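You operate a simulated robot arm through the tools that you are given. There is no shell and no other tool. Be economical: measure what you need, move in short steps, check, and stop when the job is done.

The job below is to be done with a simulated robot arm. You get a single attempt, and the scene is never put back.

Task
Put the grey knobbed board on top of the purple-label ream. Open the fridge door, take the blue bottle on the work table and put it away on the upper shelf of the fridge and shut the door again. Take the pack labelled "No 50" from the front corner of the work table and put it on the green book. Put the small green box on the front corner of the work table away on the top of the blue bench. Stack the steel block that says "eyelet" from the work table on top of the steel block marked "border". Take the green binder and leave it on the top of the brown plate. Take the small green case on the top of the blue bench and put it away on the bench top beside the cardboard tray. Take the brown parcel on the top of the blue bench and put it away on the black bench. Put the roll labelled "150" from the top of the blue bench on top of the big brown book. Pull the wooden drawer open. Do these in any order. Set down upright: blue bottle, pack, small green case, roll.

Only the result counts: the job must be done as asked and must still hold three seconds after the hand-in. Knocking over, shifting, dropping, spilling or breaking anything else fails it.

Robot
A 6-joint arm with a two-finger parallel gripper on a trunk, on a base that drives. Base frame: it is fixed to the floor where the robot stands at the start and does not move with it; the origin is under the middle of the robot, x ahead of it, y to its left, z up. Units: mm, rad, N and s.
Its first joint turns from -2.897 to 2.897 rad. Places, roughly: bench top beside the cardboard tray [2700, 6800, 800]; big brown book (15x20x4 cm) [6900, 3500, 800]; black bench [3000, 3300, 800]; brown parcel (8x15x5 cm) [7000, 4300, 800]; copper roll, red roll [6750, 3500, 750]; fridge door [-1500, -2100, 700]; green binder (6x17x22 cm) [5300, 6900, 900]; green book (8x17x2 cm) [600, 700, 900]; grey knobbed board (18x13x5 cm) [500, -200, 500]; purple-label ream [-750, -2000, 750]; small green box (6x6x4 cm) [400, 600, 900]; small green case (8x5x9 cm) [7300, 4800, 800]; top of the blue bench [7000, 3800, 800]; top of the brown plate [4700, 6800, 800]; upper shelf of the fridge [-1500, -2400, 800]; wooden drawer [2700, -1000, 700]. Payload 4.1 kg.
Tool frame: the origin (TCP) lies between the finger pads and is the grasp point; the fingertips stand 23 mm ahead of it; z points along the fingers, y is the line along which they close. The gripper opens to 94 mm. The fingers are 38 mm wide and 10 mm thick; the gripper's body (54 by 96 mm) begins 39 mm behind the TCP.
Orientation is that of the tool frame in the base frame, as a unit quaternion [w, x, y, z]. With the fingers straight down and closing along the base's y, the tool's x points along the base's -x, its y along +y and its z along -z.

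Tools
- The arm moves only by the tool arm_command. Its argument "series" is a list that holds one entry, the list of rows, each a list of 7 numbers: the turn, a rotation vector about the tool's x, y, z in rad, then the shift along the tool's x, y, z in mm, then the opening in per cent of the stroke, from 0 (shut) to 100 (fully open). In form: [[[wx, wy, wz, tx, ty, tz, hand], ...]]. A call has 1 to 10 rows; each row is the pose to reach, as a shift and turn from the pose commanded when the call began, along the tool's axes at that moment. Each row takes 0.2 s and may step no farther than 50 mm and 0.15 rad from the row before; otherwise, or with a gripper value out of range, the whole call is refused. Where a pose cannot be reached the arm comes as near as it can. A force on the tool above 40 N (or 10 N above the force at the start of the call, whichever is more), or a blocked arm, ends the call early, and 0.2 s more pass. Each finger travels about 45 mm/s and halts on what it meets, pressing with about 45 N; the grip force reading is that of the motor and also rises with nothing between the fingers. The clock runs only during rows and for 0.2 s after the last one: add rows that repeat a pose to give the fingers time. It gives the time, the measured TCP pose, the force on the tool (base axes), the opening and the grip force at its end, in the units of the frame above (readings bear some noise), with the torque about the TCP (base axes, N m) and any sound that the robot's microphone picked up.
- Cameras (640 x 400 px; columns grow to the right, rows downward): "scene" is now at [19.2, 154.5, 1532.3]; the picture's right is [-0.16, -0.99, 0.00], its down [-0.72, 0.12, -0.69] and it looks along [0.68, -0.11, -0.73] (base axes); focal length 216 px, centre (320, 200). "wrist" rides on the gripper at [86, 16, -74] in the tool frame; the picture's right is [-0.18, 0.98, 0.00], its down [-0.58, -0.11, -0.81] and it looks along [-0.79, -0.15, 0.59] (tool axes); focal length 243 px, centre (320, 200). There is no depth. A picture from a camera that has moved, and an enlarged one, comes with that camera's place and axes in the base frame and with its lens.
- camera(camera): a new picture of that camera. No time passes.
- slide_trunk(by): slides the trunk up (or, below 0, down) by that many mm; the arm and the scene camera ride with it, the base frame stays. It gives what a move gives, with no picture.
- drive_base(legs): drives the robot by 1 to 6 legs, each [ahead, turn to the left] in mm and rad, along the robot's own axes; the way and the turn of a leg run together, so that a leg with both is an arc; at most 1500 mm and 3.142 rad a leg. The arm and the cameras ride along, it lands a little off, and it stops where it bumps. It gives what a move gives.
- turn_head(pan, tilt): turns the head with the scene camera to pan (to the left, within 2.705 rad either way) and tilt (down, from -0.506 to 1.204), counted from straight ahead of the robot. It gives what a move gives.
- close_up(camera, box): a new picture of the part [left, top, right, bottom] of that camera's present view, enlarged. No time passes.
- hand_in(): hands the job in; it is judged then, once.

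Work in short steps. Places have to be worked out from the pictures, the camera data and where the tool is seen: move nearer, look again, correct. Check each grasp and each placing, and mend what went wrong. You have 535 turns and 318 pictures in all, those below and enlarged ones among them. Open the gripper and draw the arm clear of the work before you hand the job in, unless the task says otherwise; then end with one line.

The tools are called after "Emit:" as name(argument=value, ...) on one line, values as JSON. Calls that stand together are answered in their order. arm_command: Moves the arm, as the interface text tells. Its arguments: {"type":"object","properties":{"series":{"type":"array"}},"required":["series"]} The other tools are called the same way: slide_trunk (by) slides the trunk up or down; drive_base (legs) drives the base; turn_head (pan, tilt) turns the head that bears the scene camera; camera (camera) takes a picture; close_up (camera, box) takes an enlarged picture of a part of a camera's view; hand_in () hands the job in.

At the start:

```text
time: 0.0
tool_pos: [424.7, -62.5, 1148.3]
tool_rot: [0.0, 0.0, 1.0, 0.0]
contact_force: [-0.7, 0.9, -0.4]
moment: [-0.03, 0.01, 0.02]
opening: 94.0
gripper_force: 0.0
trunk travel left (down, up): [-500.0, 90.0]
robot x, y, heading: [-0.2, -0.7, 0.002]
head pan, tilt: [-0.166, 0.813]
```

scene: 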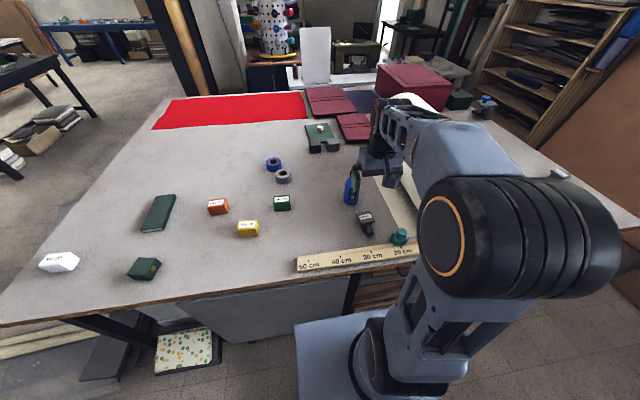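
wrist: 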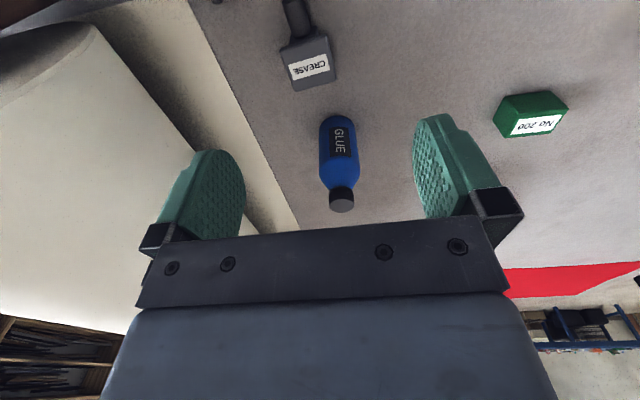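

I start by enlarging the scene view to identify what is on the work table.

Emit:
close_up(camera="scene", box=[0, 130, 320, 330])

Emit:
close_up(camera="scene", box=[240, 40, 560, 240])

```text
2.00 times, centred on (160, 230) of scene
camera zoom: at [19.2, 154.5, 1532.3], right [-0.16, -0.99, 0.0], down [-0.72, 0.12, -0.69], along [0.68, -0.11, -0.73], focal length 432 px, centre (640, 140)
```

zoom: 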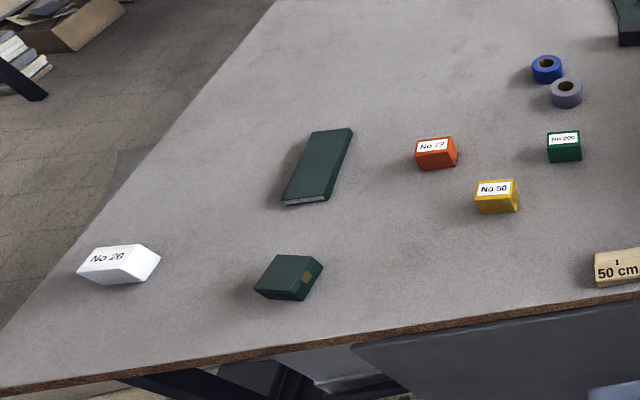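

```text
2.00 times, centred on (400, 140) of scene
camera zoom: at [19.2, 154.5, 1532.3], right [-0.16, -0.99, 0.0], down [-0.72, 0.12, -0.69], along [0.68, -0.11, -0.73], focal length 432 px, centre (160, 320)
```

zoom: 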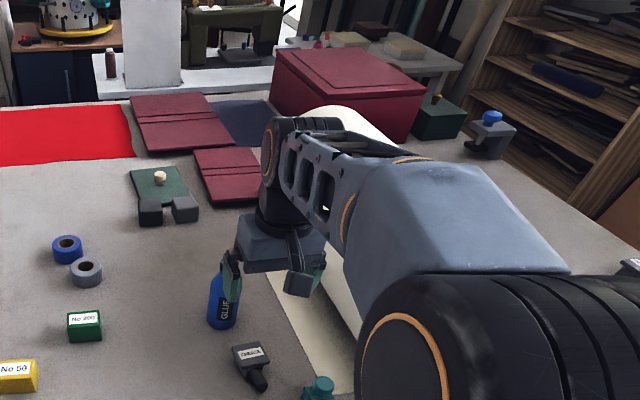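

Seeing yellow "No 50", green book and green box. Now I look right and further around for the steel blocks, grey board and the other places.

Emit:
turn_head(pan=-0.9, tilt=0.7)

Emit:
camera(camera="scene")

Emit:
turn_head(pan=-2.0, tilt=0.4)

Emit:
camera(camera="scene")

Emit:
turn_head(pan=0.7, tilt=0.2)

Emit:
camera(camera="scene")

Emit:
turn_head(pan=-0.2, tilt=1.2)

Emit:
camera(camera="scene")

```text
time: 1.1
tool_pos: [425.9, -62.7, 1148.8]
tool_rot: [0.0, 0.0, 1.0, -0.001]
contact_force: [-0.3, 0.6, 0.3]
moment: [0.05, 0.04, 0.01]
opening: 94.1
gripper_force: 0.1
trunk travel left (down, up): [-500.0, 90.0]
robot x, y, heading: [0.2, -0.0, -0.001]
head pan, tilt: [-0.901, 0.7]
```

```text
313 pictures are left
camera scene: at [-6.9, 101.1, 1541.6], right [-0.78, -0.62, 0.0], down [-0.4, 0.5, -0.76], along [0.48, -0.6, -0.64], focal length 216 px, centre (320, 200)
```

scene: 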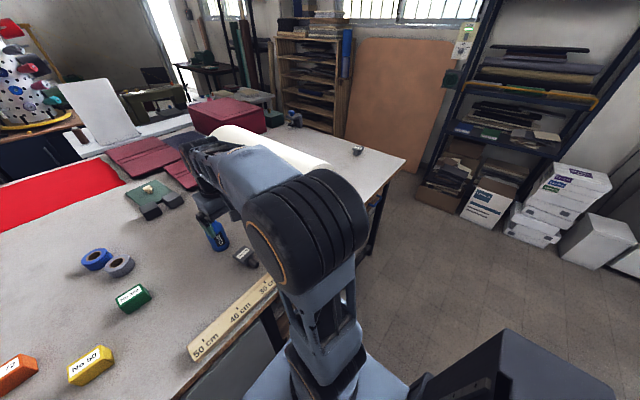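

```text
time: 2.4
tool_pos: [424.7, -63.0, 1147.6]
tool_rot: [0.0, 0.0, 1.0, 0.0]
contact_force: [-0.2, 0.0, 0.1]
moment: [0.0, 0.01, -0.02]
opening: 94.1
gripper_force: 0.0
trunk travel left (down, up): [-500.0, 90.0]
robot x, y, heading: [-1.2, -0.8, -0.001]
head pan, tilt: [-2.0, 0.4]
```

```text
312 pictures are left
camera scene: at [-98.2, 83.4, 1568.4], right [-0.91, 0.42, 0.0], down [0.16, 0.35, -0.92], along [-0.38, -0.84, -0.39], focal length 216 px, centre (320, 200)
```

scene: 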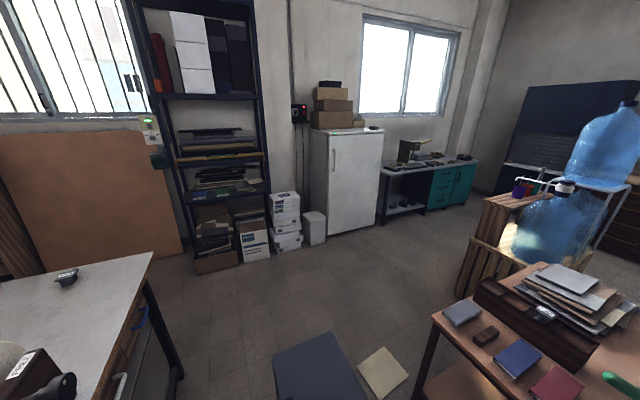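

```text
time: 4.8
tool_pos: [425.2, -63.8, 1149.2]
tool_rot: [-0.001, -0.001, 1.0, 0.0]
contact_force: [-0.3, -0.3, 0.7]
moment: [-0.01, 0.02, -0.02]
opening: 94.0
gripper_force: 0.0
trunk travel left (down, up): [-500.0, 90.0]
robot x, y, heading: [2.8, -0.4, -0.001]
head pan, tilt: [0.7, 0.201]
```

```text
311 pictures are left
camera scene: at [11.6, 227.7, 1587.0], right [0.64, -0.77, 0.0], down [-0.15, -0.13, -0.98], along [0.75, 0.63, -0.2], focal length 216 px, centre (320, 200)
```

scene: 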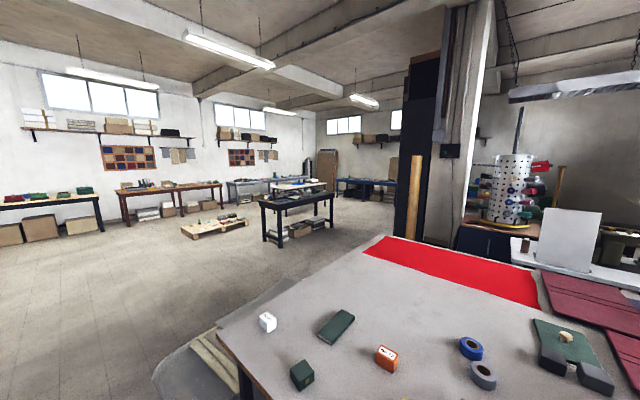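

```text
time: 6.1
tool_pos: [424.9, -62.7, 1148.8]
tool_rot: [0.001, 0.001, 1.0, 0.0]
contact_force: [0.0, -0.7, -0.2]
moment: [-0.02, -0.05, -0.01]
opening: 94.0
gripper_force: 0.1
trunk travel left (down, up): [-500.0, 90.0]
robot x, y, heading: [-0.8, 0.9, -0.004]
head pan, tilt: [-0.201, 1.201]
```

```text
310 pictures are left
camera scene: at [-4.9, 156.5, 1505.7], right [-0.2, -0.98, 0.0], down [-0.91, 0.19, -0.36], along [0.36, -0.07, -0.93], focal length 216 px, centre (320, 200)
```

scene: 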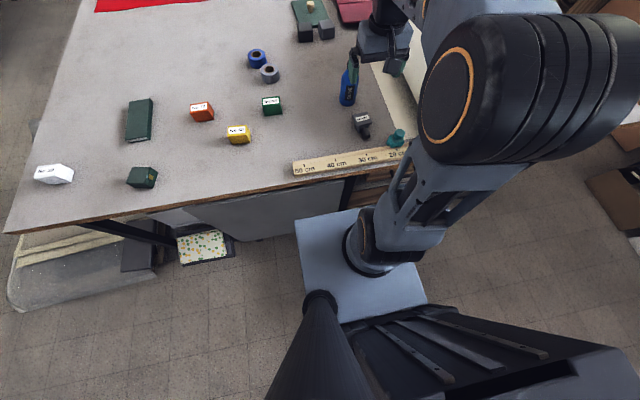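

The grey board seems to be low, under the table top. I back up a bit and lower the trunk to look under the table.

Emit:
drive_base(legs=[[-300, 0]])

Emit:
slide_trunk(by=-450)

Emit:
turn_head(pan=0.0, tilt=0.5)

Emit:
camera(camera="scene")

```text
time: 8.2
tool_pos: [120.5, -61.8, 1148.4]
tool_rot: [0.0, -0.001, 1.0, 0.0]
contact_force: [0.6, 0.0, 0.2]
moment: [-0.01, -0.03, -0.02]
opening: 93.8
gripper_force: 0.1
trunk travel left (down, up): [-500.0, 90.0]
robot x, y, heading: [-302.4, -0.5, 0.005]
head pan, tilt: [-0.201, 1.201]
```

```text
refused: -450 is not a number from -400 to 400
```

```text
time: 9.2
tool_pos: [120.4, -62.7, 1148.4]
tool_rot: [0.001, -0.002, 1.0, -0.001]
contact_force: [-0.3, -0.8, -0.1]
moment: [0.02, -0.01, 0.0]
opening: 94.2
gripper_force: 0.2
trunk travel left (down, up): [-500.0, 90.0]
robot x, y, heading: [-304.8, 2.0, 0.003]
head pan, tilt: [0.0, 0.499]
```

```text
309 pictures are left
camera scene: at [-274.0, 167.3, 1559.2], right [0.0, -1.0, 0.0], down [-0.48, 0.0, -0.88], along [0.88, 0.0, -0.48], focal length 216 px, centre (320, 200)
```

scene: 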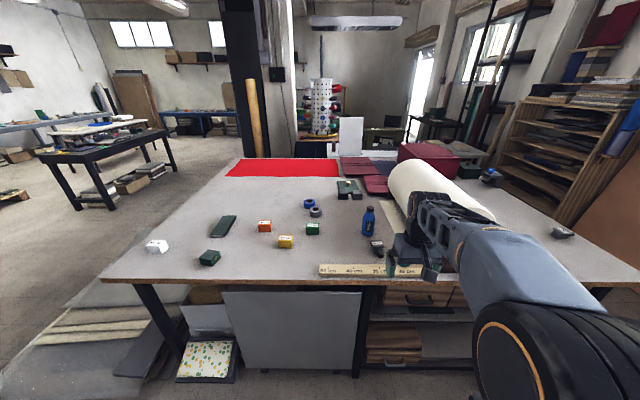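

Now lowering the trunk, staying clear of the table edge.

Emit:
slide_trunk(by=-400)

Emit:
turn_head(pan=-0.1, tilt=0.5)

Emit:
camera(camera="scene")

Emit:
camera(camera="wrist")

```text
time: 13.1
tool_pos: [120.2, -62.1, 748.5]
tool_rot: [0.0, -0.002, 1.0, 0.0]
contact_force: [-0.4, 0.1, -0.9]
moment: [0.01, 0.0, -0.02]
opening: 94.0
gripper_force: 0.2
trunk travel left (down, up): [-100.0, 490.0]
robot x, y, heading: [-302.8, 2.2, 0.001]
head pan, tilt: [0.0, 0.499]
```

```text
time: 13.7
tool_pos: [120.7, -61.8, 749.3]
tool_rot: [0.0, -0.001, 1.0, 0.0]
contact_force: [0.0, 0.6, 0.1]
moment: [0.01, -0.01, 0.0]
opening: 93.9
gripper_force: 0.1
trunk travel left (down, up): [-100.0, 490.0]
robot x, y, heading: [-303.9, -2.8, 0.006]
head pan, tilt: [-0.099, 0.499]
```

```text
308 pictures are left
camera scene: at [-274.4, 158.3, 1159.3], right [-0.1, -1.0, 0.0], down [-0.48, 0.05, -0.88], along [0.87, -0.08, -0.48], focal length 216 px, centre (320, 200)
```

scene: 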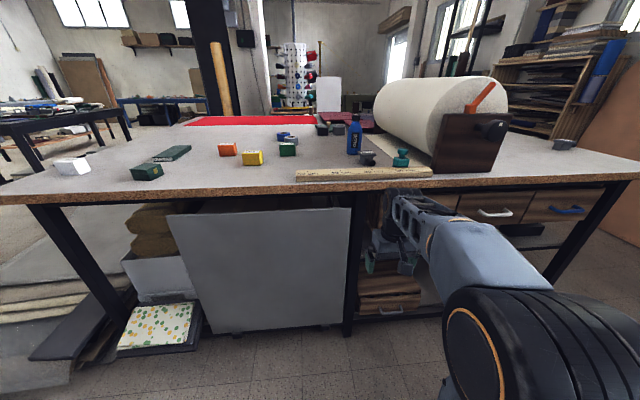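

```text
307 pictures are left
camera wrist: at [35.2, -45.7, 823.9], right [0.18, 0.98, 0.0], down [0.58, -0.11, 0.81], along [0.79, -0.15, -0.59], focal length 243 px, centre (320, 200)
```

wrist: 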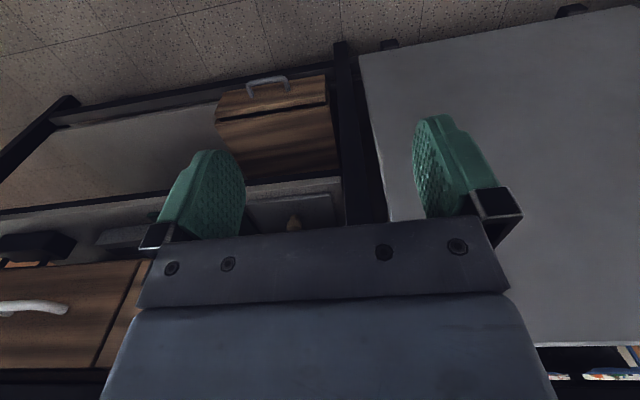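

The wrist camera shows a shelf with a grey board with a knob. Zoom there.

Emit:
close_up(camera="wrist", box=[200, 140, 400, 265])

Emit:
close_up(camera="scene", box=[340, 170, 640, 340])

```text
3.20 times, centred on (300, 202) of wrist
camera zoom: at [35.2, -45.7, 823.9], right [0.18, 0.98, 0.0], down [0.58, -0.11, 0.81], along [0.79, -0.15, -0.59], focal length 776 px, centre (384, 192)
```

zoom: 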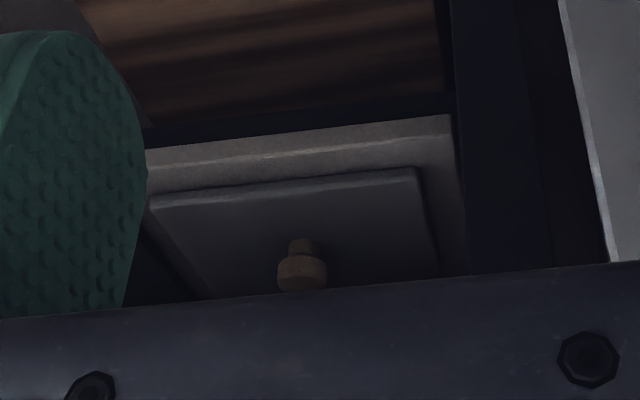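

```text
2.13 times, centred on (490, 255) of scene
camera zoom: at [-274.4, 158.3, 1159.3], right [-0.1, -1.0, 0.0], down [-0.48, 0.05, -0.88], along [0.87, -0.08, -0.48], focal length 461 px, centre (-43, 83)
```

zoom: 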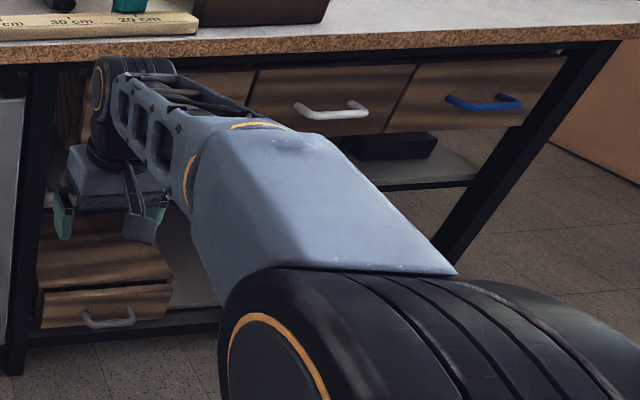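

Knob estimated around (514,-199,~530). I tilt the tool forward and lower the trunk for a flat look at the shelf.

Emit:
arm_command(series=[[[0, -0.15, 0, 0, 0, 0, 100], [0, -0.3, 0, 0, 0, 0, 100], [0, -0.45, 0, 0, 0, 0, 100]]])

Emit:
slide_trunk(by=-100)

Emit:
camera(camera="wrist")

```text
time: 14.5
tool_pos: [120.6, -63.3, 748.4]
tool_rot: [0.224, -0.001, 0.975, -0.001]
contact_force: [0.5, -0.5, 0.0]
moment: [0.01, 0.01, 0.0]
opening: 94.1
gripper_force: 0.1
trunk travel left (down, up): [-100.0, 490.0]
robot x, y, heading: [-304.5, -3.0, 0.0]
head pan, tilt: [-0.099, 0.499]
```

```text
time: 15.9
tool_pos: [119.2, -62.9, 650.2]
tool_rot: [0.224, -0.001, 0.975, 0.0]
contact_force: [-0.2, 1.0, -0.6]
moment: [0.05, -0.03, -0.02]
opening: 94.1
gripper_force: 0.0
trunk travel left (down, up): [0.0, 590.0]
robot x, y, heading: [-305.1, -3.8, 0.001]
head pan, tilt: [-0.099, 0.499]
```

```text
304 pictures are left
camera wrist: at [11.0, -45.9, 679.1], right [0.16, 0.98, 0.08], down [0.17, -0.11, 0.98], along [0.97, -0.15, -0.19], focal length 243 px, centre (320, 200)
```

wrist: 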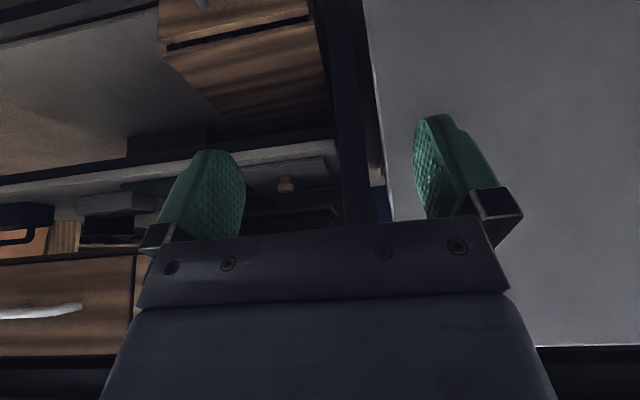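

Emit:
close_up(camera="wrist", box=[40, 120, 400, 345])

Emit:
close_up(camera="wrist", box=[230, 120, 390, 220])

```text
1.78 times, centred on (220, 232) of wrist
camera zoom: at [11.0, -45.9, 679.1], right [0.16, 0.98, 0.08], down [0.17, -0.11, 0.98], along [0.97, -0.15, -0.19], focal length 431 px, centre (498, 142)
```

zoom: 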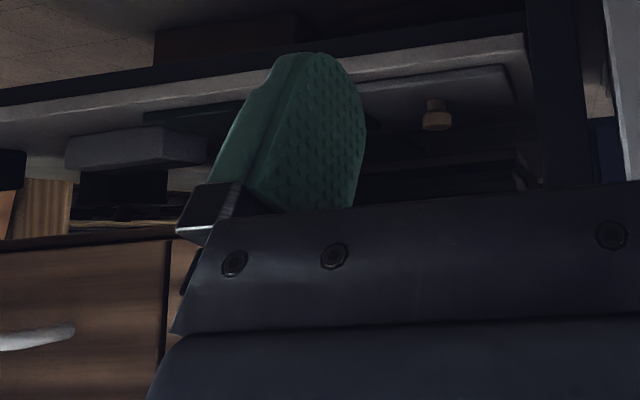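

```text
4.00 times, centred on (310, 170) of wrist
camera zoom: at [11.0, -45.9, 679.1], right [0.16, 0.98, 0.08], down [0.17, -0.11, 0.98], along [0.97, -0.15, -0.19], focal length 970 px, centre (360, 320)
```

zoom: 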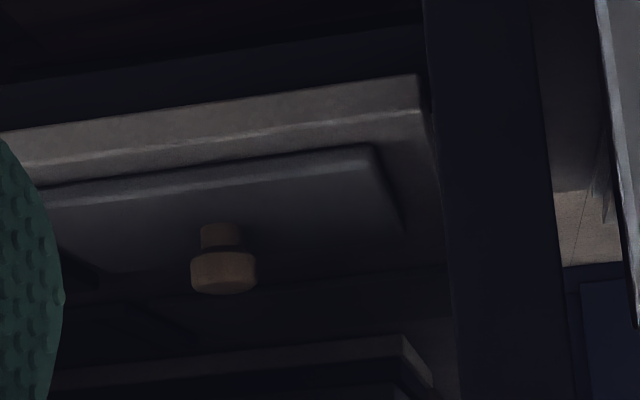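

Emit:
close_up(camera="scene", box=[300, 140, 620, 340])

```text
2.00 times, centred on (460, 240) of scene
camera zoom: at [-274.4, 158.3, 1059.3], right [-0.1, -1.0, 0.0], down [-0.48, 0.05, -0.88], along [0.87, -0.09, -0.48], focal length 432 px, centre (40, 120)
```

zoom: 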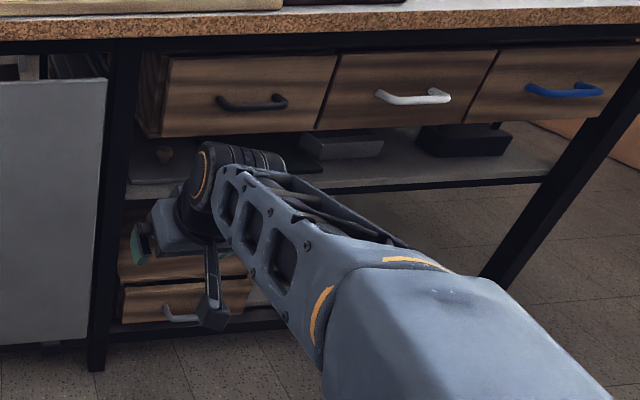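

The knob sits at about (472,-186,556) under the left drawer (bottom ~670), so I'll enter horizontally with the camera rolled to the top. First roll the tool by π about its axis.

Emit:
arm_command(series=[[[0, 0, 0.15, 0, 0, 0, 100], [0, 0, 0.3, 0, 0, 0, 100], [0, 0, 0.45, 0, 0, 0, 100], [0, 0, 0.6, 0, 0, 0, 100], [0, 0, 0.75, 0, 0, 0, 100], [0, 0, 0.9, 0, 0, 0, 100], [0, 0, 1.05, 0, 0, 0, 100], [0, 0, 1.2, 0, 0, 0, 100], [0, 0, 1.35, 0, 0, 0, 100], [0, 0, 1.5, 0, 0, 0, 100]]])

Emit:
arm_command(series=[[[0, 0, 0.15, 0, 0, 0, 100], [0, 0, 0.3, 0, 0, 0, 100], [0, 0, 0.45, 0, 0, 0, 100], [0, 0, 0.6, 0, 0, 0, 100], [0, 0, 0.75, 0, 0, 0, 100], [0, 0, 0.9, 0, 0, 0, 100], [0, 0, 1.05, 0, 0, 0, 100], [0, 0, 1.2, 0, 0, 0, 100], [0, 0, 1.35, 0, 0, 0, 100], [0, 0, 1.5, 0, 0, 0, 100]]])

```text
time: 18.1
tool_pos: [120.3, -62.0, 648.5]
tool_rot: [0.163, 0.664, 0.713, 0.153]
contact_force: [0.1, -0.1, 0.4]
moment: [0.01, -0.01, -0.01]
opening: 94.2
gripper_force: 0.1
trunk travel left (down, up): [0.0, 590.0]
robot x, y, heading: [-307.7, -1.4, 0.005]
head pan, tilt: [-0.099, 0.499]
```

```text
time: 20.3
tool_pos: [120.4, -62.3, 649.2]
tool_rot: [0.016, 0.972, 0.069, 0.223]
contact_force: [0.0, -0.4, 0.3]
moment: [0.01, 0.02, 0.04]
opening: 94.0
gripper_force: 0.1
trunk travel left (down, up): [0.0, 590.0]
robot x, y, heading: [-299.5, -2.2, 0.001]
head pan, tilt: [-0.099, 0.499]
```

Emit:
arm_command(series=[[[0, 0, 0.1416, 0, 0, 0, 100]]])

Emit:
arm_command(series=[[[0, 0.15, 0, 0, 0, 0, 100], [0, 0.3, 0, 0, 0, 0, 100], [0, 0.45, 0, 0, 0, 0, 100], [0, 0.6, 0, 0, 0, 0, 100], [0, 0.75, 0, 0, 0, 0, 100], [0, 0.9, 0, 0, 0, 0, 100], [0, 1.05, 0, 0, 0, 0, 100], [0, 1.12, 0, 0, 0, 0, 100]]])

Emit:
camera(camera="scene")

Emit:
camera(camera="wrist")

```text
time: 20.7
tool_pos: [120.5, -61.8, 647.9]
tool_rot: [0.001, 0.975, 0.0, 0.222]
contact_force: [0.0, 0.3, 0.3]
moment: [-0.06, 0.03, 0.01]
opening: 93.9
gripper_force: 0.1
trunk travel left (down, up): [0.0, 590.0]
robot x, y, heading: [-309.4, -0.1, -0.003]
head pan, tilt: [-0.099, 0.499]
```

```text
time: 22.5
tool_pos: [158.7, -75.6, 665.7]
tool_rot: [0.0, 0.707, 0.001, 0.708]
contact_force: [0.2, -1.1, 0.6]
moment: [0.02, -0.03, 0.02]
opening: 94.2
gripper_force: 0.0
out of reach, approached as far as the arm can: row 6, 7, 8
trunk travel left (down, up): [0.0, 590.0]
robot x, y, heading: [-303.4, -1.4, -0.001]
head pan, tilt: [-0.099, 0.499]
```

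```text
300 pictures are left
camera scene: at [-274.5, 158.3, 1059.3], right [-0.1, -1.0, 0.0], down [-0.48, 0.05, -0.88], along [0.87, -0.09, -0.48], focal length 216 px, centre (320, 200)
```

scene: 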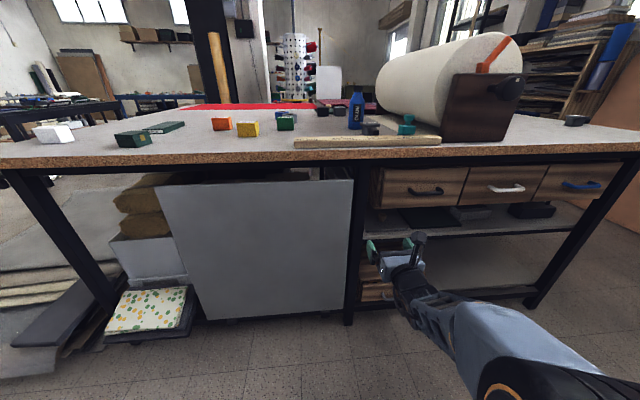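

```text
299 pictures are left
camera wrist: at [84.5, -90.4, 753.2], right [0.0, -0.98, -0.18], down [-0.81, 0.11, -0.58], along [0.59, 0.15, -0.79], focal length 243 px, centre (320, 200)
```

wrist: 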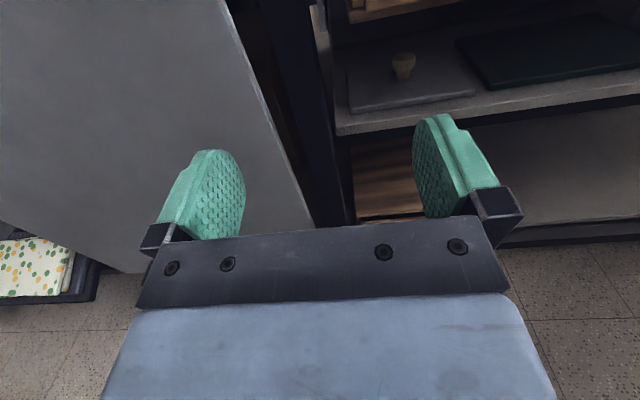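

The view is very good; knob confirmed near (467,-183). Now align the TCP laterally and in height in front of the shelf.

Emit:
arm_command(series=[[[0, 0, 0, -27, 27, 0, 100], [0, 0, 0, -54, 54, 0, 100], [0, 0, 0, -81, 81, 0, 100], [0, 0, 0, -108, 108, 0, 100], [0, 0, 0, -108, 108, 0, 100]]])

Emit:
camera(camera="wrist")

```text
time: 23.7
tool_pos: [156.7, -184.4, 555.6]
tool_rot: [-0.001, 0.707, 0.001, 0.707]
contact_force: [0.2, -0.4, 0.4]
moment: [-0.02, -0.03, 0.0]
opening: 94.2
gripper_force: 0.1
trunk travel left (down, up): [0.0, 590.0]
robot x, y, heading: [-303.8, 0.0, 0.001]
head pan, tilt: [-0.099, 0.499]
```

```text
298 pictures are left
camera wrist: at [83.1, -199.7, 642.7], right [0.0, -0.98, -0.18], down [-0.81, 0.11, -0.58], along [0.59, 0.15, -0.79], focal length 243 px, centre (320, 200)
```

wrist: 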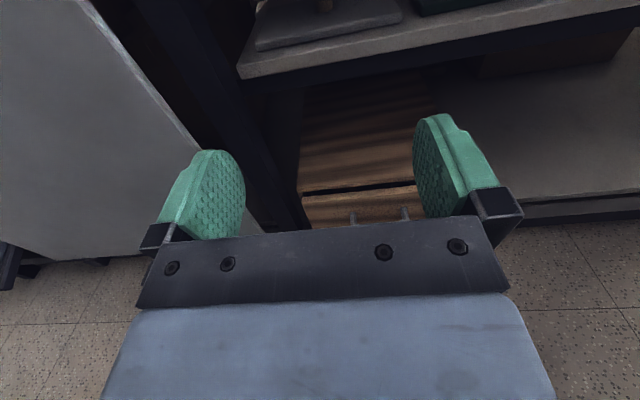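

Emit:
drive_base(legs=[[230, 0]])

Emit:
camera(camera="wrist")

Emit:
camera(camera="scene")

```text
time: 25.4
tool_pos: [383.8, -183.7, 556.1]
tool_rot: [0.0, 0.708, 0.001, 0.706]
contact_force: [-0.1, 0.3, -0.4]
moment: [0.0, 0.01, 0.01]
opening: 93.9
gripper_force: 0.0
trunk travel left (down, up): [0.0, 590.0]
robot x, y, heading: [-80.9, 0.5, -0.003]
head pan, tilt: [-0.099, 0.499]
```

```text
297 pictures are left
camera wrist: at [309.4, -198.9, 643.0], right [0.0, -0.98, -0.18], down [-0.81, 0.11, -0.58], along [0.59, 0.15, -0.79], focal length 243 px, centre (320, 200)
```

wrist: 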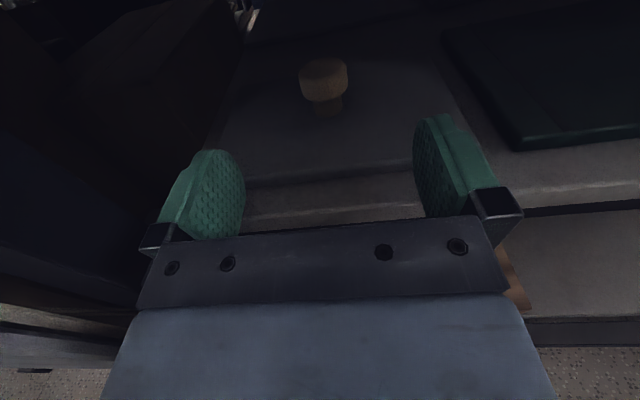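

```text
296 pictures are left
camera scene: at [-48.1, 158.8, 1059.3], right [-0.1, -1.0, 0.0], down [-0.48, 0.05, -0.88], along [0.87, -0.09, -0.48], focal length 216 px, centre (320, 200)
```

scene: 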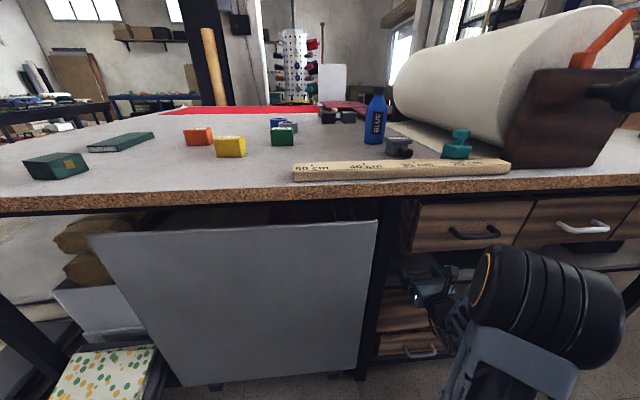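

Knob lies dead ahead at about (472,-184). Advance 79 mm with slight lift.

Emit:
arm_command(series=[[[0, 0, 0, 3, 0, 20, 100], [0, 0, 0, 3, 0, 40, 100], [0, 0, 0, 3, 0, 60, 100], [0, 0, 0, 3, 0, 79, 100], [0, 0, 0, 3, 0, 79, 100]]])

Emit:
camera(camera="wrist")

```text
time: 26.1
tool_pos: [425.6, -183.4, 557.2]
tool_rot: [-0.001, 0.706, -0.002, 0.708]
contact_force: [-7.2, 0.1, -4.2]
moment: [-0.05, -1.06, -0.13]
opening: 94.4
gripper_force: 0.0
trunk travel left (down, up): [0.0, 590.0]
robot x, y, heading: [-76.5, -1.5, 0.002]
head pan, tilt: [-0.099, 0.499]
stopped in row 3: the force on the tool passed its limit (the readings are from after the stop); the commanded pose is now the measured one
```

```text
295 pictures are left
camera wrist: at [353.7, -199.4, 644.8], right [0.0, -0.98, -0.19], down [-0.81, 0.11, -0.58], along [0.59, 0.15, -0.79], focal length 243 px, centre (320, 200)
```

wrist: 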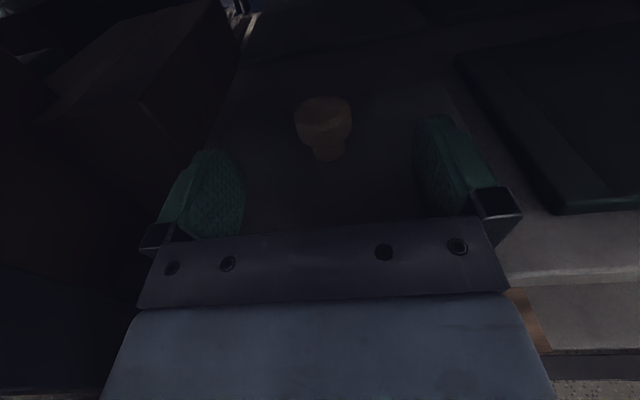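

The camera bracket touched the drawer bottom (contact ~104 mm above the TCP). I back out, and will use the camera-below roll with a ~20° downward tilt so the camera stays in front of the shelf.

Emit:
arm_command(series=[[[0, 0, 0, -1, 0, -20, 100], [0, 0, 0, -1, 0, -42, 100]]])

Emit:
drive_base(legs=[[-270, 0]])

Emit:
arm_command(series=[[[0, 0, 0.15, 0, 0, 0, 100], [0, 0, 0.3, 0, 0, 0, 100], [0, 0, 0.45, 0, 0, 0, 100], [0, 0, 0.6, 0, 0, 0, 100], [0, 0, 0.75, 0, 0, 0, 100], [0, 0, 0.9, 0, 0, 0, 100], [0, 0, 1.05, 0, 0, 0, 100], [0, 0, 1.2, 0, 0, 0, 100], [0, 0, 1.35, 0, 0, 0, 100], [0, 0, 1.5, 0, 0, 0, 100]]])

Emit:
arm_command(series=[[[0, 0, 0.15, 0, 0, 0, 100], [0, 0, 0.3, 0, 0, 0, 100], [0, 0, 0.45, 0, 0, 0, 100], [0, 0, 0.6, 0, 0, 0, 100], [0, 0, 0.75, 0, 0, 0, 100], [0, 0, 0.9, 0, 0, 0, 100], [0, 0, 1.05, 0, 0, 0, 100], [0, 0, 1.2, 0, 0, 0, 100], [0, 0, 1.35, 0, 0, 0, 100], [0, 0, 1.5, 0, 0, 0, 100]]])

```text
time: 26.7
tool_pos: [387.0, -183.6, 557.2]
tool_rot: [0.0, 0.707, 0.0, 0.707]
contact_force: [0.1, -0.7, 0.4]
moment: [0.01, -0.02, 0.02]
opening: 93.8
gripper_force: 0.0
trunk travel left (down, up): [0.0, 590.0]
robot x, y, heading: [-78.2, 0.5, 0.002]
head pan, tilt: [-0.099, 0.499]
```

```text
time: 28.6
tool_pos: [120.3, -185.6, 556.5]
tool_rot: [0.0, 0.706, -0.002, 0.709]
contact_force: [0.4, 0.2, -0.1]
moment: [0.01, -0.01, 0.03]
opening: 93.9
gripper_force: 0.1
trunk travel left (down, up): [0.0, 590.0]
robot x, y, heading: [-345.6, 1.7, 0.0]
head pan, tilt: [-0.099, 0.499]
```

```text
time: 30.8
tool_pos: [119.7, -184.3, 558.4]
tool_rot: [-0.482, 0.515, -0.484, 0.518]
contact_force: [0.1, -0.7, 0.0]
moment: [-0.01, 0.01, 0.02]
opening: 93.9
gripper_force: 0.1
trunk travel left (down, up): [0.0, 590.0]
robot x, y, heading: [-343.1, 0.4, -0.0]
head pan, tilt: [-0.099, 0.499]
```

```text
time: 33.0
tool_pos: [100.7, -144.9, 494.4]
tool_rot: [0.709, -0.057, 0.699, -0.068]
contact_force: [-0.3, -0.1, 0.9]
moment: [-0.01, 0.01, 0.03]
opening: 93.9
gripper_force: 0.0
out of reach, approached as far as the arm can: row 9, 10
trunk travel left (down, up): [0.0, 590.0]
robot x, y, heading: [-344.9, -1.8, -0.006]
head pan, tilt: [-0.099, 0.499]
```

The roll ran near a joint limit; I try finishing the last bit while moving forward and up, with the pitch.

Emit:
arm_command(series=[[[0, 0.1, 0.04, -20, -10, 20, 100], [0, 0.2, 0.08, -40, -20, 40, 100], [0, 0.3, 0.1, -55, -30, 60, 100], [0, 0.35, 0.13, -70, -40, 60, 100]]])

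```text
time: 34.0
tool_pos: [128.5, -100.8, 472.7]
tool_rot: [0.624, -0.038, 0.777, -0.08]
contact_force: [0.9, -0.2, 0.2]
moment: [0.01, -0.02, 0.05]
opening: 93.7
gripper_force: 0.1
out of reach, approached as far as the arm can: row 1, 2, 3, 4
trunk travel left (down, up): [0.0, 590.0]
robot x, y, heading: [-346.2, -2.4, -0.006]
head pan, tilt: [-0.099, 0.499]
```

Joint limit confirmed; I unroll the other way (about −6.1 rad in total).

Emit:
arm_command(series=[[[0, 0, -0.15, 0, 0, 0, 100], [0, 0, -0.3, 0, 0, 0, 100], [0, 0, -0.45, 0, 0, 0, 100], [0, 0, -0.6, 0, 0, 0, 100], [0, 0, -0.75, 0, 0, 0, 100], [0, 0, -0.9, 0, 0, 0, 100], [0, 0, -1.05, 0, 0, 0, 100], [0, 0, -1.2, 0, 0, 0, 100], [0, 0, -1.35, 0, 0, 0, 100], [0, 0, -1.5, 0, 0, 0, 100]]])

Emit:
arm_command(series=[[[0, 0, -0.15, 0, 0, 0, 100], [0, 0, -0.3, 0, 0, 0, 100], [0, 0, -0.45, 0, 0, 0, 100], [0, 0, -0.6, 0, 0, 0, 100], [0, 0, -0.75, 0, 0, 0, 100], [0, 0, -0.9, 0, 0, 0, 100], [0, 0, -1.05, 0, 0, 0, 100], [0, 0, -1.2, 0, 0, 0, 100], [0, 0, -1.35, 0, 0, 0, 100], [0, 0, -1.5, 0, 0, 0, 100]]])

Emit:
arm_command(series=[[[0, 0, -0.15, 0, 0, 0, 100], [0, 0, -0.3, 0, 0, 0, 100], [0, 0, -0.45, 0, 0, 0, 100], [0, 0, -0.6, 0, 0, 0, 100], [0, 0, -0.75, 0, 0, 0, 100], [0, 0, -0.9, 0, 0, 0, 100], [0, 0, -1.05, 0, 0, 0, 100], [0, 0, -1.2, 0, 0, 0, 100], [0, 0, -1.35, 0, 0, 0, 100], [0, 0, -1.5, 0, 0, 0, 100]]])

Emit:
arm_command(series=[[[0, 0, -0.15, 0, 0, 0, 100], [0, 0, -0.3, 0, 0, 0, 100], [0, 0, -0.45, 0, 0, 0, 100], [0, 0, -0.6, 0, 0, 0, 100], [0, 0, -0.75, 0, 0, 0, 100], [0, 0, -0.9, 0, 0, 0, 100], [0, 0, -1.05, 0, 0, 0, 100], [0, 0, -1.2, 0, 0, 0, 100], [0, 0, -1.35, 0, 0, 0, 100], [0, 0, -1.5, 0, 0, 0, 100]]])

```text
time: 36.2
tool_pos: [126.0, -98.4, 473.0]
tool_rot: [-0.403, 0.559, -0.54, 0.483]
contact_force: [0.3, -0.1, -0.2]
moment: [0.0, -0.01, 0.02]
opening: 94.2
gripper_force: 0.1
trunk travel left (down, up): [0.0, 590.0]
robot x, y, heading: [-342.6, 2.9, -0.003]
head pan, tilt: [-0.099, 0.499]
```

```text
time: 38.4
tool_pos: [127.0, -97.1, 472.2]
tool_rot: [0.034, 0.777, -0.014, 0.628]
contact_force: [-0.7, 0.2, -0.2]
moment: [0.0, 0.01, 0.02]
opening: 93.8
gripper_force: 0.1
trunk travel left (down, up): [0.0, 590.0]
robot x, y, heading: [-345.5, -0.4, -0.004]
head pan, tilt: [-0.099, 0.499]
```

```text
time: 40.6
tool_pos: [128.0, -97.4, 471.9]
tool_rot: [0.454, 0.579, 0.52, 0.435]
contact_force: [-0.7, 0.3, 1.1]
moment: [-0.03, 0.0, -0.01]
opening: 94.0
gripper_force: 0.2
trunk travel left (down, up): [0.0, 590.0]
robot x, y, heading: [-347.2, 0.9, 0.001]
head pan, tilt: [-0.099, 0.499]
```

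```text
time: 42.8
tool_pos: [127.6, -97.8, 473.0]
tool_rot: [0.629, 0.069, 0.774, 0.01]
contact_force: [-0.1, -0.7, -0.1]
moment: [0.0, 0.04, 0.01]
opening: 94.0
gripper_force: 0.1
trunk travel left (down, up): [0.0, 590.0]
robot x, y, heading: [-346.9, -1.7, -0.003]
head pan, tilt: [-0.099, 0.499]
```

Now in the camera-below configuration; set the 20° downward tilt and go to y=-184, z=568.

Emit:
arm_command(series=[[[-0.021, 0.047, -0.042, -34, -25, -4.5, 100], [-0.042, 0.095, -0.083, -68, -50, -9, 100], [-0.063, 0.142, -0.125, -102.7, -75.4, -13.7, 100], [-0.063, 0.142, -0.125, -102.7, -75.4, -13.7, 100]]])

```text
time: 43.8
tool_pos: [127.1, -182.5, 569.4]
tool_rot: [0.574, 0.004, 0.819, -0.003]
contact_force: [-0.1, 0.1, -0.1]
moment: [-0.02, 0.0, -0.01]
opening: 93.9
gripper_force: 0.1
trunk travel left (down, up): [0.0, 590.0]
robot x, y, heading: [-345.8, 0.6, -0.005]
head pan, tilt: [-0.099, 0.499]
```

Pose is right. Drive forward 270, then look with the scene camera.

Emit:
drive_base(legs=[[270, 0]])

Emit:
close_up(camera="wrist", box=[160, 60, 480, 260])

Emit:
close_up(camera="scene", box=[360, 180, 520, 280])

```text
time: 45.7
tool_pos: [402.8, -179.9, 568.4]
tool_rot: [0.574, 0.001, 0.819, 0.0]
contact_force: [0.9, 0.4, 0.5]
moment: [0.0, -0.02, 0.0]
opening: 94.0
gripper_force: 0.1
trunk travel left (down, up): [0.0, 590.0]
robot x, y, heading: [-72.4, 2.3, 0.003]
head pan, tilt: [-0.099, 0.499]
```

```text
2.00 times, centred on (320, 160) of wrist
camera zoom: at [303.7, -163.1, 512.8], right [0.06, 0.98, 0.17], down [-0.56, -0.11, 0.82], along [0.83, -0.15, 0.54], focal length 485 px, centre (320, 280)
```

zoom: 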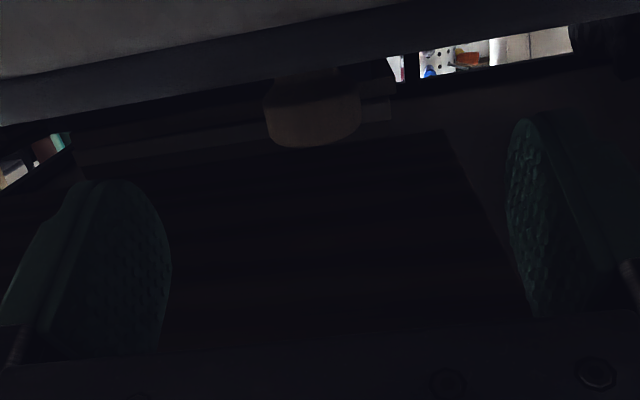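

```text
4.00 times, centred on (440, 230) of scene
camera zoom: at [-40.5, 159.0, 1059.3], right [-0.1, -1.0, 0.0], down [-0.48, 0.05, -0.88], along [0.87, -0.08, -0.48], focal length 864 px, centre (-160, 80)
```

zoom: 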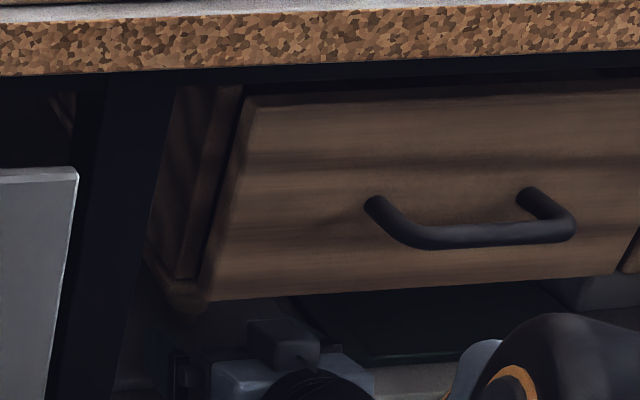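

Knob is centred at y≈-184, head z≈548–562. Advance to x=463, z=566.

Emit:
arm_command(series=[[[0, 0, 0, -5, -2, 15, 100], [0, 0, 0, -10, -4, 30, 100], [0, 0, 0, -15, -4, 45, 100], [0, 0, 0, -19, -4, 58, 100], [0, 0, 0, -19, -4, 58, 100]]])

Emit:
close_up(camera="wrist", box=[160, 60, 480, 260])

```text
time: 46.9
tool_pos: [464.5, -184.2, 566.8]
tool_rot: [0.574, 0.001, 0.819, 0.0]
contact_force: [-0.8, 0.0, 0.4]
moment: [-0.01, 0.0, 0.0]
opening: 94.2
gripper_force: 0.1
trunk travel left (down, up): [0.0, 590.0]
robot x, y, heading: [-69.6, -1.9, 0.003]
head pan, tilt: [-0.099, 0.499]
```

```text
2.00 times, centred on (320, 160) of wrist
camera zoom: at [365.7, -167.3, 512.2], right [0.06, 0.98, 0.17], down [-0.56, -0.11, 0.82], along [0.83, -0.15, 0.54], focal length 485 px, centre (320, 280)
```

zoom: 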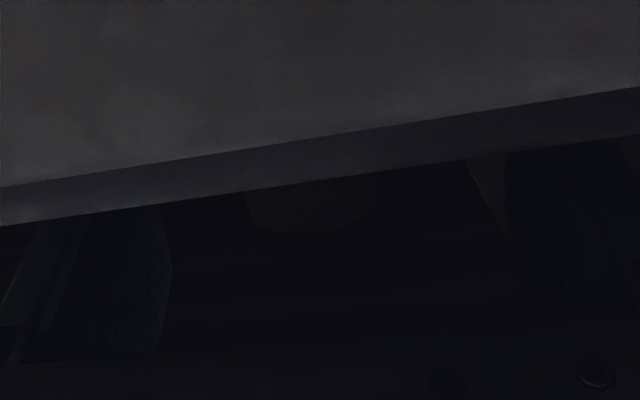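

No contact; the knob is between the fingers. Close.

Emit:
arm_command(series=[[[0, 0, 0, 0, 0, 0, 60], [0, 0, 0, 0, 0, 0, 30], [0, 0, 0, 0, 0, 0, 10], [0, 0, 0, 0, 0, 0, 10], [0, 0, 0, 0, 0, 0, 10], [0, 0, 0, 0, 0, 0, 10]]])

```text
time: 48.3
tool_pos: [465.2, -183.3, 567.1]
tool_rot: [0.574, 0.001, 0.819, 0.0]
contact_force: [-0.5, 0.3, 0.6]
moment: [0.03, 0.02, 0.06]
opening: 32.5
gripper_force: 45.0
trunk travel left (down, up): [0.0, 590.0]
robot x, y, heading: [-69.3, 1.6, 0.003]
head pan, tilt: [-0.099, 0.499]
```

Gripped at 32.5 mm. Lift 8 mm.

Emit:
arm_command(series=[[[0, 0, 0, -3.8, 0, -1.4, 5], [0, 0, 0, -7.5, 0, -2.7, 0], [0, 0, 0, -11, 0, -4, 0], [0, 0, 0, -11, 0, -4, 0]]])

Emit:
close_up(camera="wrist", box=[160, 60, 480, 260])

```text
time: 49.3
tool_pos: [464.2, -185.1, 577.5]
tool_rot: [0.574, 0.001, 0.819, 0.0]
contact_force: [-0.6, 0.3, -2.2]
moment: [0.02, 0.03, 0.01]
opening: 32.6
gripper_force: 44.9
trunk travel left (down, up): [0.0, 590.0]
robot x, y, heading: [-69.9, -3.0, 0.003]
head pan, tilt: [-0.099, 0.499]
```

```text
2.00 times, centred on (320, 160) of wrist
camera zoom: at [364.8, -167.3, 522.9], right [0.06, 0.98, 0.17], down [-0.56, -0.11, 0.82], along [0.83, -0.15, 0.54], focal length 485 px, centre (320, 280)
```

zoom: 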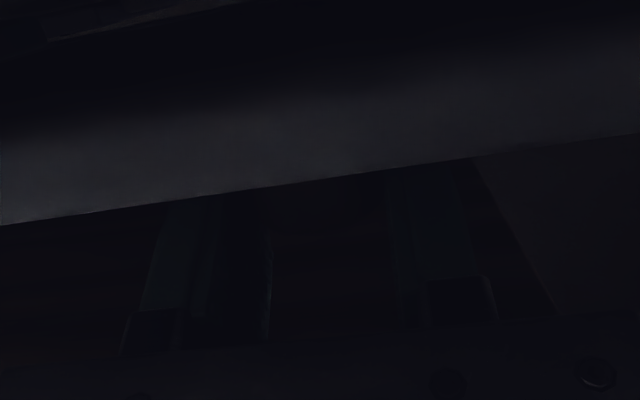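

Board lifted (weight ~0.25 kg). Drive straight back out.

Emit:
drive_base(legs=[[-200, 0]])

Emit:
camera(camera="scene")

```text
time: 50.9
tool_pos: [261.4, -184.5, 577.7]
tool_rot: [0.573, 0.001, 0.819, 0.001]
contact_force: [-0.9, 0.2, -1.7]
moment: [-0.04, 0.05, 0.02]
opening: 32.7
gripper_force: 44.9
trunk travel left (down, up): [0.0, 590.0]
robot x, y, heading: [-276.8, 3.9, 0.004]
head pan, tilt: [-0.099, 0.499]
```

```text
290 pictures are left
camera scene: at [-242.4, 158.3, 1059.3], right [-0.1, -1.0, 0.0], down [-0.48, 0.05, -0.88], along [0.87, -0.08, -0.48], focal length 216 px, centre (320, 200)
```

scene: 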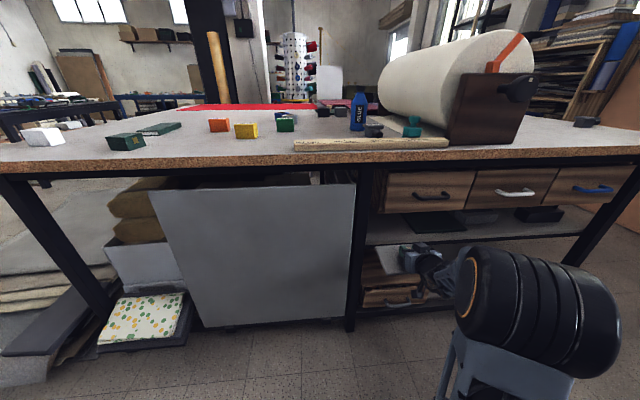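

Take a look to the right and behind from here.

Emit:
turn_head(pan=-1.6, tilt=0.4)

Emit:
camera(camera="scene")

Emit:
turn_head(pan=-2.5, tilt=0.7)

Emit:
camera(camera="scene")

```text
time: 52.5
tool_pos: [261.7, -184.5, 578.0]
tool_rot: [0.573, 0.0, 0.82, 0.001]
contact_force: [0.3, -0.5, -1.9]
moment: [0.02, 0.06, 0.0]
opening: 32.8
gripper_force: 44.8
trunk travel left (down, up): [0.0, 590.0]
robot x, y, heading: [-272.7, -0.4, 0.0]
head pan, tilt: [-1.6, 0.4]
```

```text
289 pictures are left
camera scene: at [-335.3, 74.5, 1068.5], right [-1.0, 0.03, 0.0], down [0.01, 0.39, -0.92], along [-0.02, -0.92, -0.39], focal length 216 px, centre (320, 200)
```

scene: 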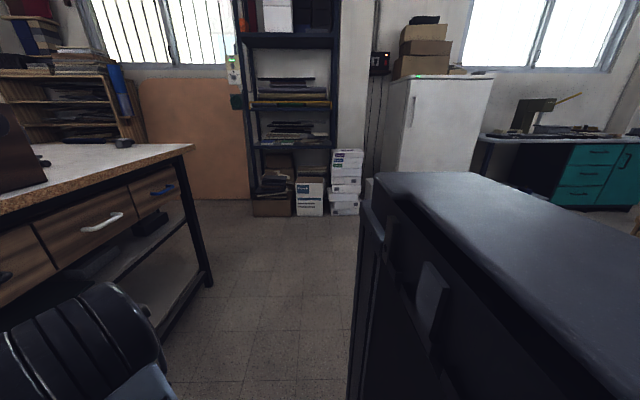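

```text
time: 53.7
tool_pos: [261.3, -185.1, 578.8]
tool_rot: [0.573, 0.001, 0.82, 0.0]
contact_force: [-0.5, -0.5, -1.8]
moment: [-0.02, 0.03, 0.02]
opening: 32.6
gripper_force: 44.7
trunk travel left (down, up): [0.0, 590.0]
robot x, y, heading: [-271.3, 1.1, 0.004]
head pan, tilt: [-2.499, 0.7]
```

```text
288 pictures are left
camera scene: at [-400.7, 115.9, 1041.6], right [-0.6, 0.8, 0.0], down [0.51, 0.39, -0.77], along [-0.61, -0.46, -0.64], focal length 216 px, centre (320, 200)
```

scene: 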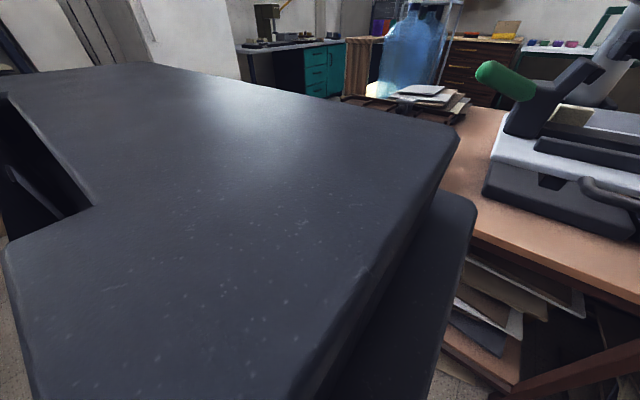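

I need to understand the dark box: robot body or furniture. One look straight down behind.

Emit:
turn_head(pan=-2.0, tilt=1.1)

Emit:
camera(camera="scene")

Emit:
turn_head(pan=2.5, tilt=0.8)

Emit:
camera(camera="scene")

```text
time: 54.7
tool_pos: [261.2, -184.8, 578.6]
tool_rot: [0.573, 0.001, 0.819, 0.001]
contact_force: [-0.6, -0.9, -1.1]
moment: [0.0, 0.03, -0.02]
opening: 32.5
gripper_force: 45.2
trunk travel left (down, up): [0.0, 590.0]
robot x, y, heading: [-271.3, -0.4, 0.005]
head pan, tilt: [-2.0, 1.1]
```

```text
287 pictures are left
camera scene: at [-359.1, 109.6, 1011.7], right [-0.91, 0.41, 0.0], down [0.37, 0.81, -0.45], along [-0.19, -0.41, -0.89], focal length 216 px, centre (320, 200)
```

scene: 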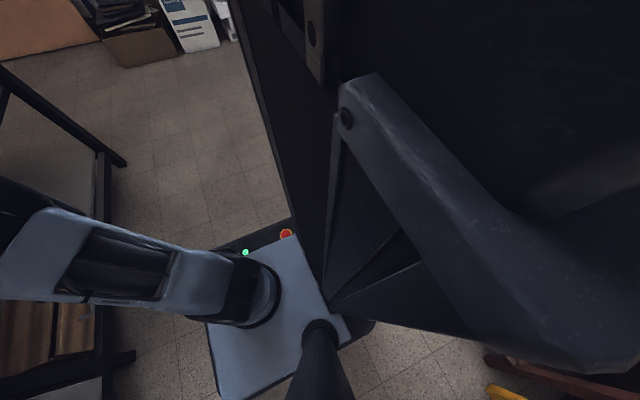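

```text
time: 58.3
tool_pos: [261.6, -184.7, 577.1]
tool_rot: [0.574, 0.0, 0.819, 0.001]
contact_force: [-0.6, 0.9, -2.9]
moment: [-0.01, 0.05, 0.01]
opening: 32.9
gripper_force: 44.9
trunk travel left (down, up): [0.0, 590.0]
robot x, y, heading: [-274.1, -1.6, 0.001]
head pan, tilt: [2.499, 0.799]
```

```text
286 pictures are left
camera scene: at [-397.6, 215.2, 1033.4], right [0.6, 0.8, 0.0], down [0.58, -0.43, -0.7], along [-0.56, 0.42, -0.72], focal length 216 px, centre (320, 200)
```

scene: 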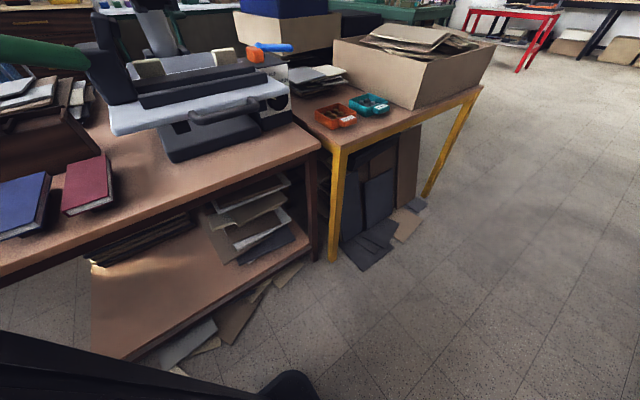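

The dark box is the robot's own mast. I back up a little and turn right in place, toward the shelves/fridge corner.

Emit:
drive_base(legs=[[-120, 0], [0, -1.65]])

Emit:
turn_head(pan=0.0, tilt=0.3)

Emit:
camera(camera="scene")

```text
time: 63.5
tool_pos: [-627.7, -516.0, 578.1]
tool_rot: [0.387, 0.606, 0.551, -0.424]
contact_force: [-0.6, 0.3, -1.5]
moment: [0.04, 0.01, -0.02]
opening: 32.8
gripper_force: 45.3
trunk travel left (down, up): [0.0, 590.0]
robot x, y, heading: [-394.6, 0.3, -1.656]
head pan, tilt: [2.499, 0.799]
```

```text
time: 65.8
tool_pos: [-628.5, -515.3, 577.5]
tool_rot: [0.387, 0.606, 0.551, -0.424]
contact_force: [-0.6, 0.1, -2.1]
moment: [0.04, 0.01, 0.01]
opening: 32.9
gripper_force: 44.9
trunk travel left (down, up): [0.0, 590.0]
robot x, y, heading: [-391.7, -0.1, -1.661]
head pan, tilt: [0.0, 0.3]
```

```text
285 pictures are left
camera scene: at [-231.8, -47.5, 1077.7], right [-1.0, 0.09, 0.0], down [0.03, 0.29, -0.96], along [-0.08, -0.95, -0.3], focal length 216 px, centre (320, 200)
```

scene: 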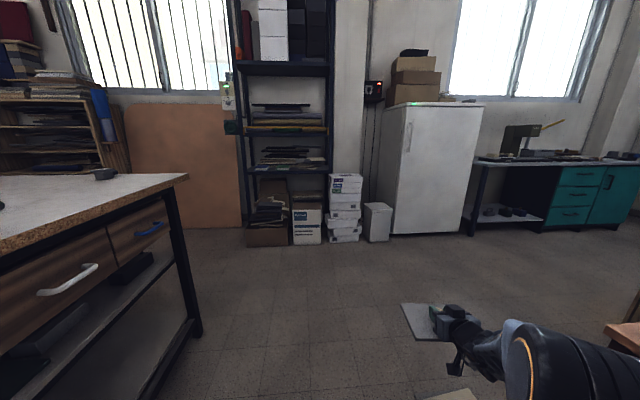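

The board is held level. Zoom on the ream stack and the fridge.

Emit:
close_up(camera="scene", box=[240, 150, 400, 250])

Emit:
close_up(camera="scene", box=[330, 40, 650, 240])

```text
4.00 times, centred on (320, 200) of scene
camera zoom: at [-231.8, -47.5, 1077.7], right [-1.0, 0.09, 0.0], down [0.03, 0.29, -0.96], along [-0.08, -0.95, -0.3], focal length 864 px, centre (320, 200)
```

zoom: 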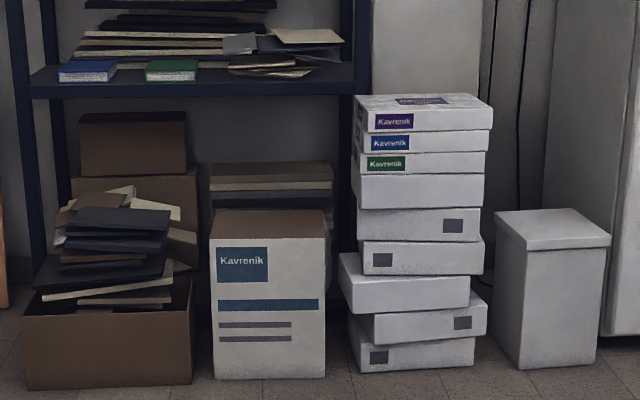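

```text
refused: 650 is not a number from 0 to 640
```

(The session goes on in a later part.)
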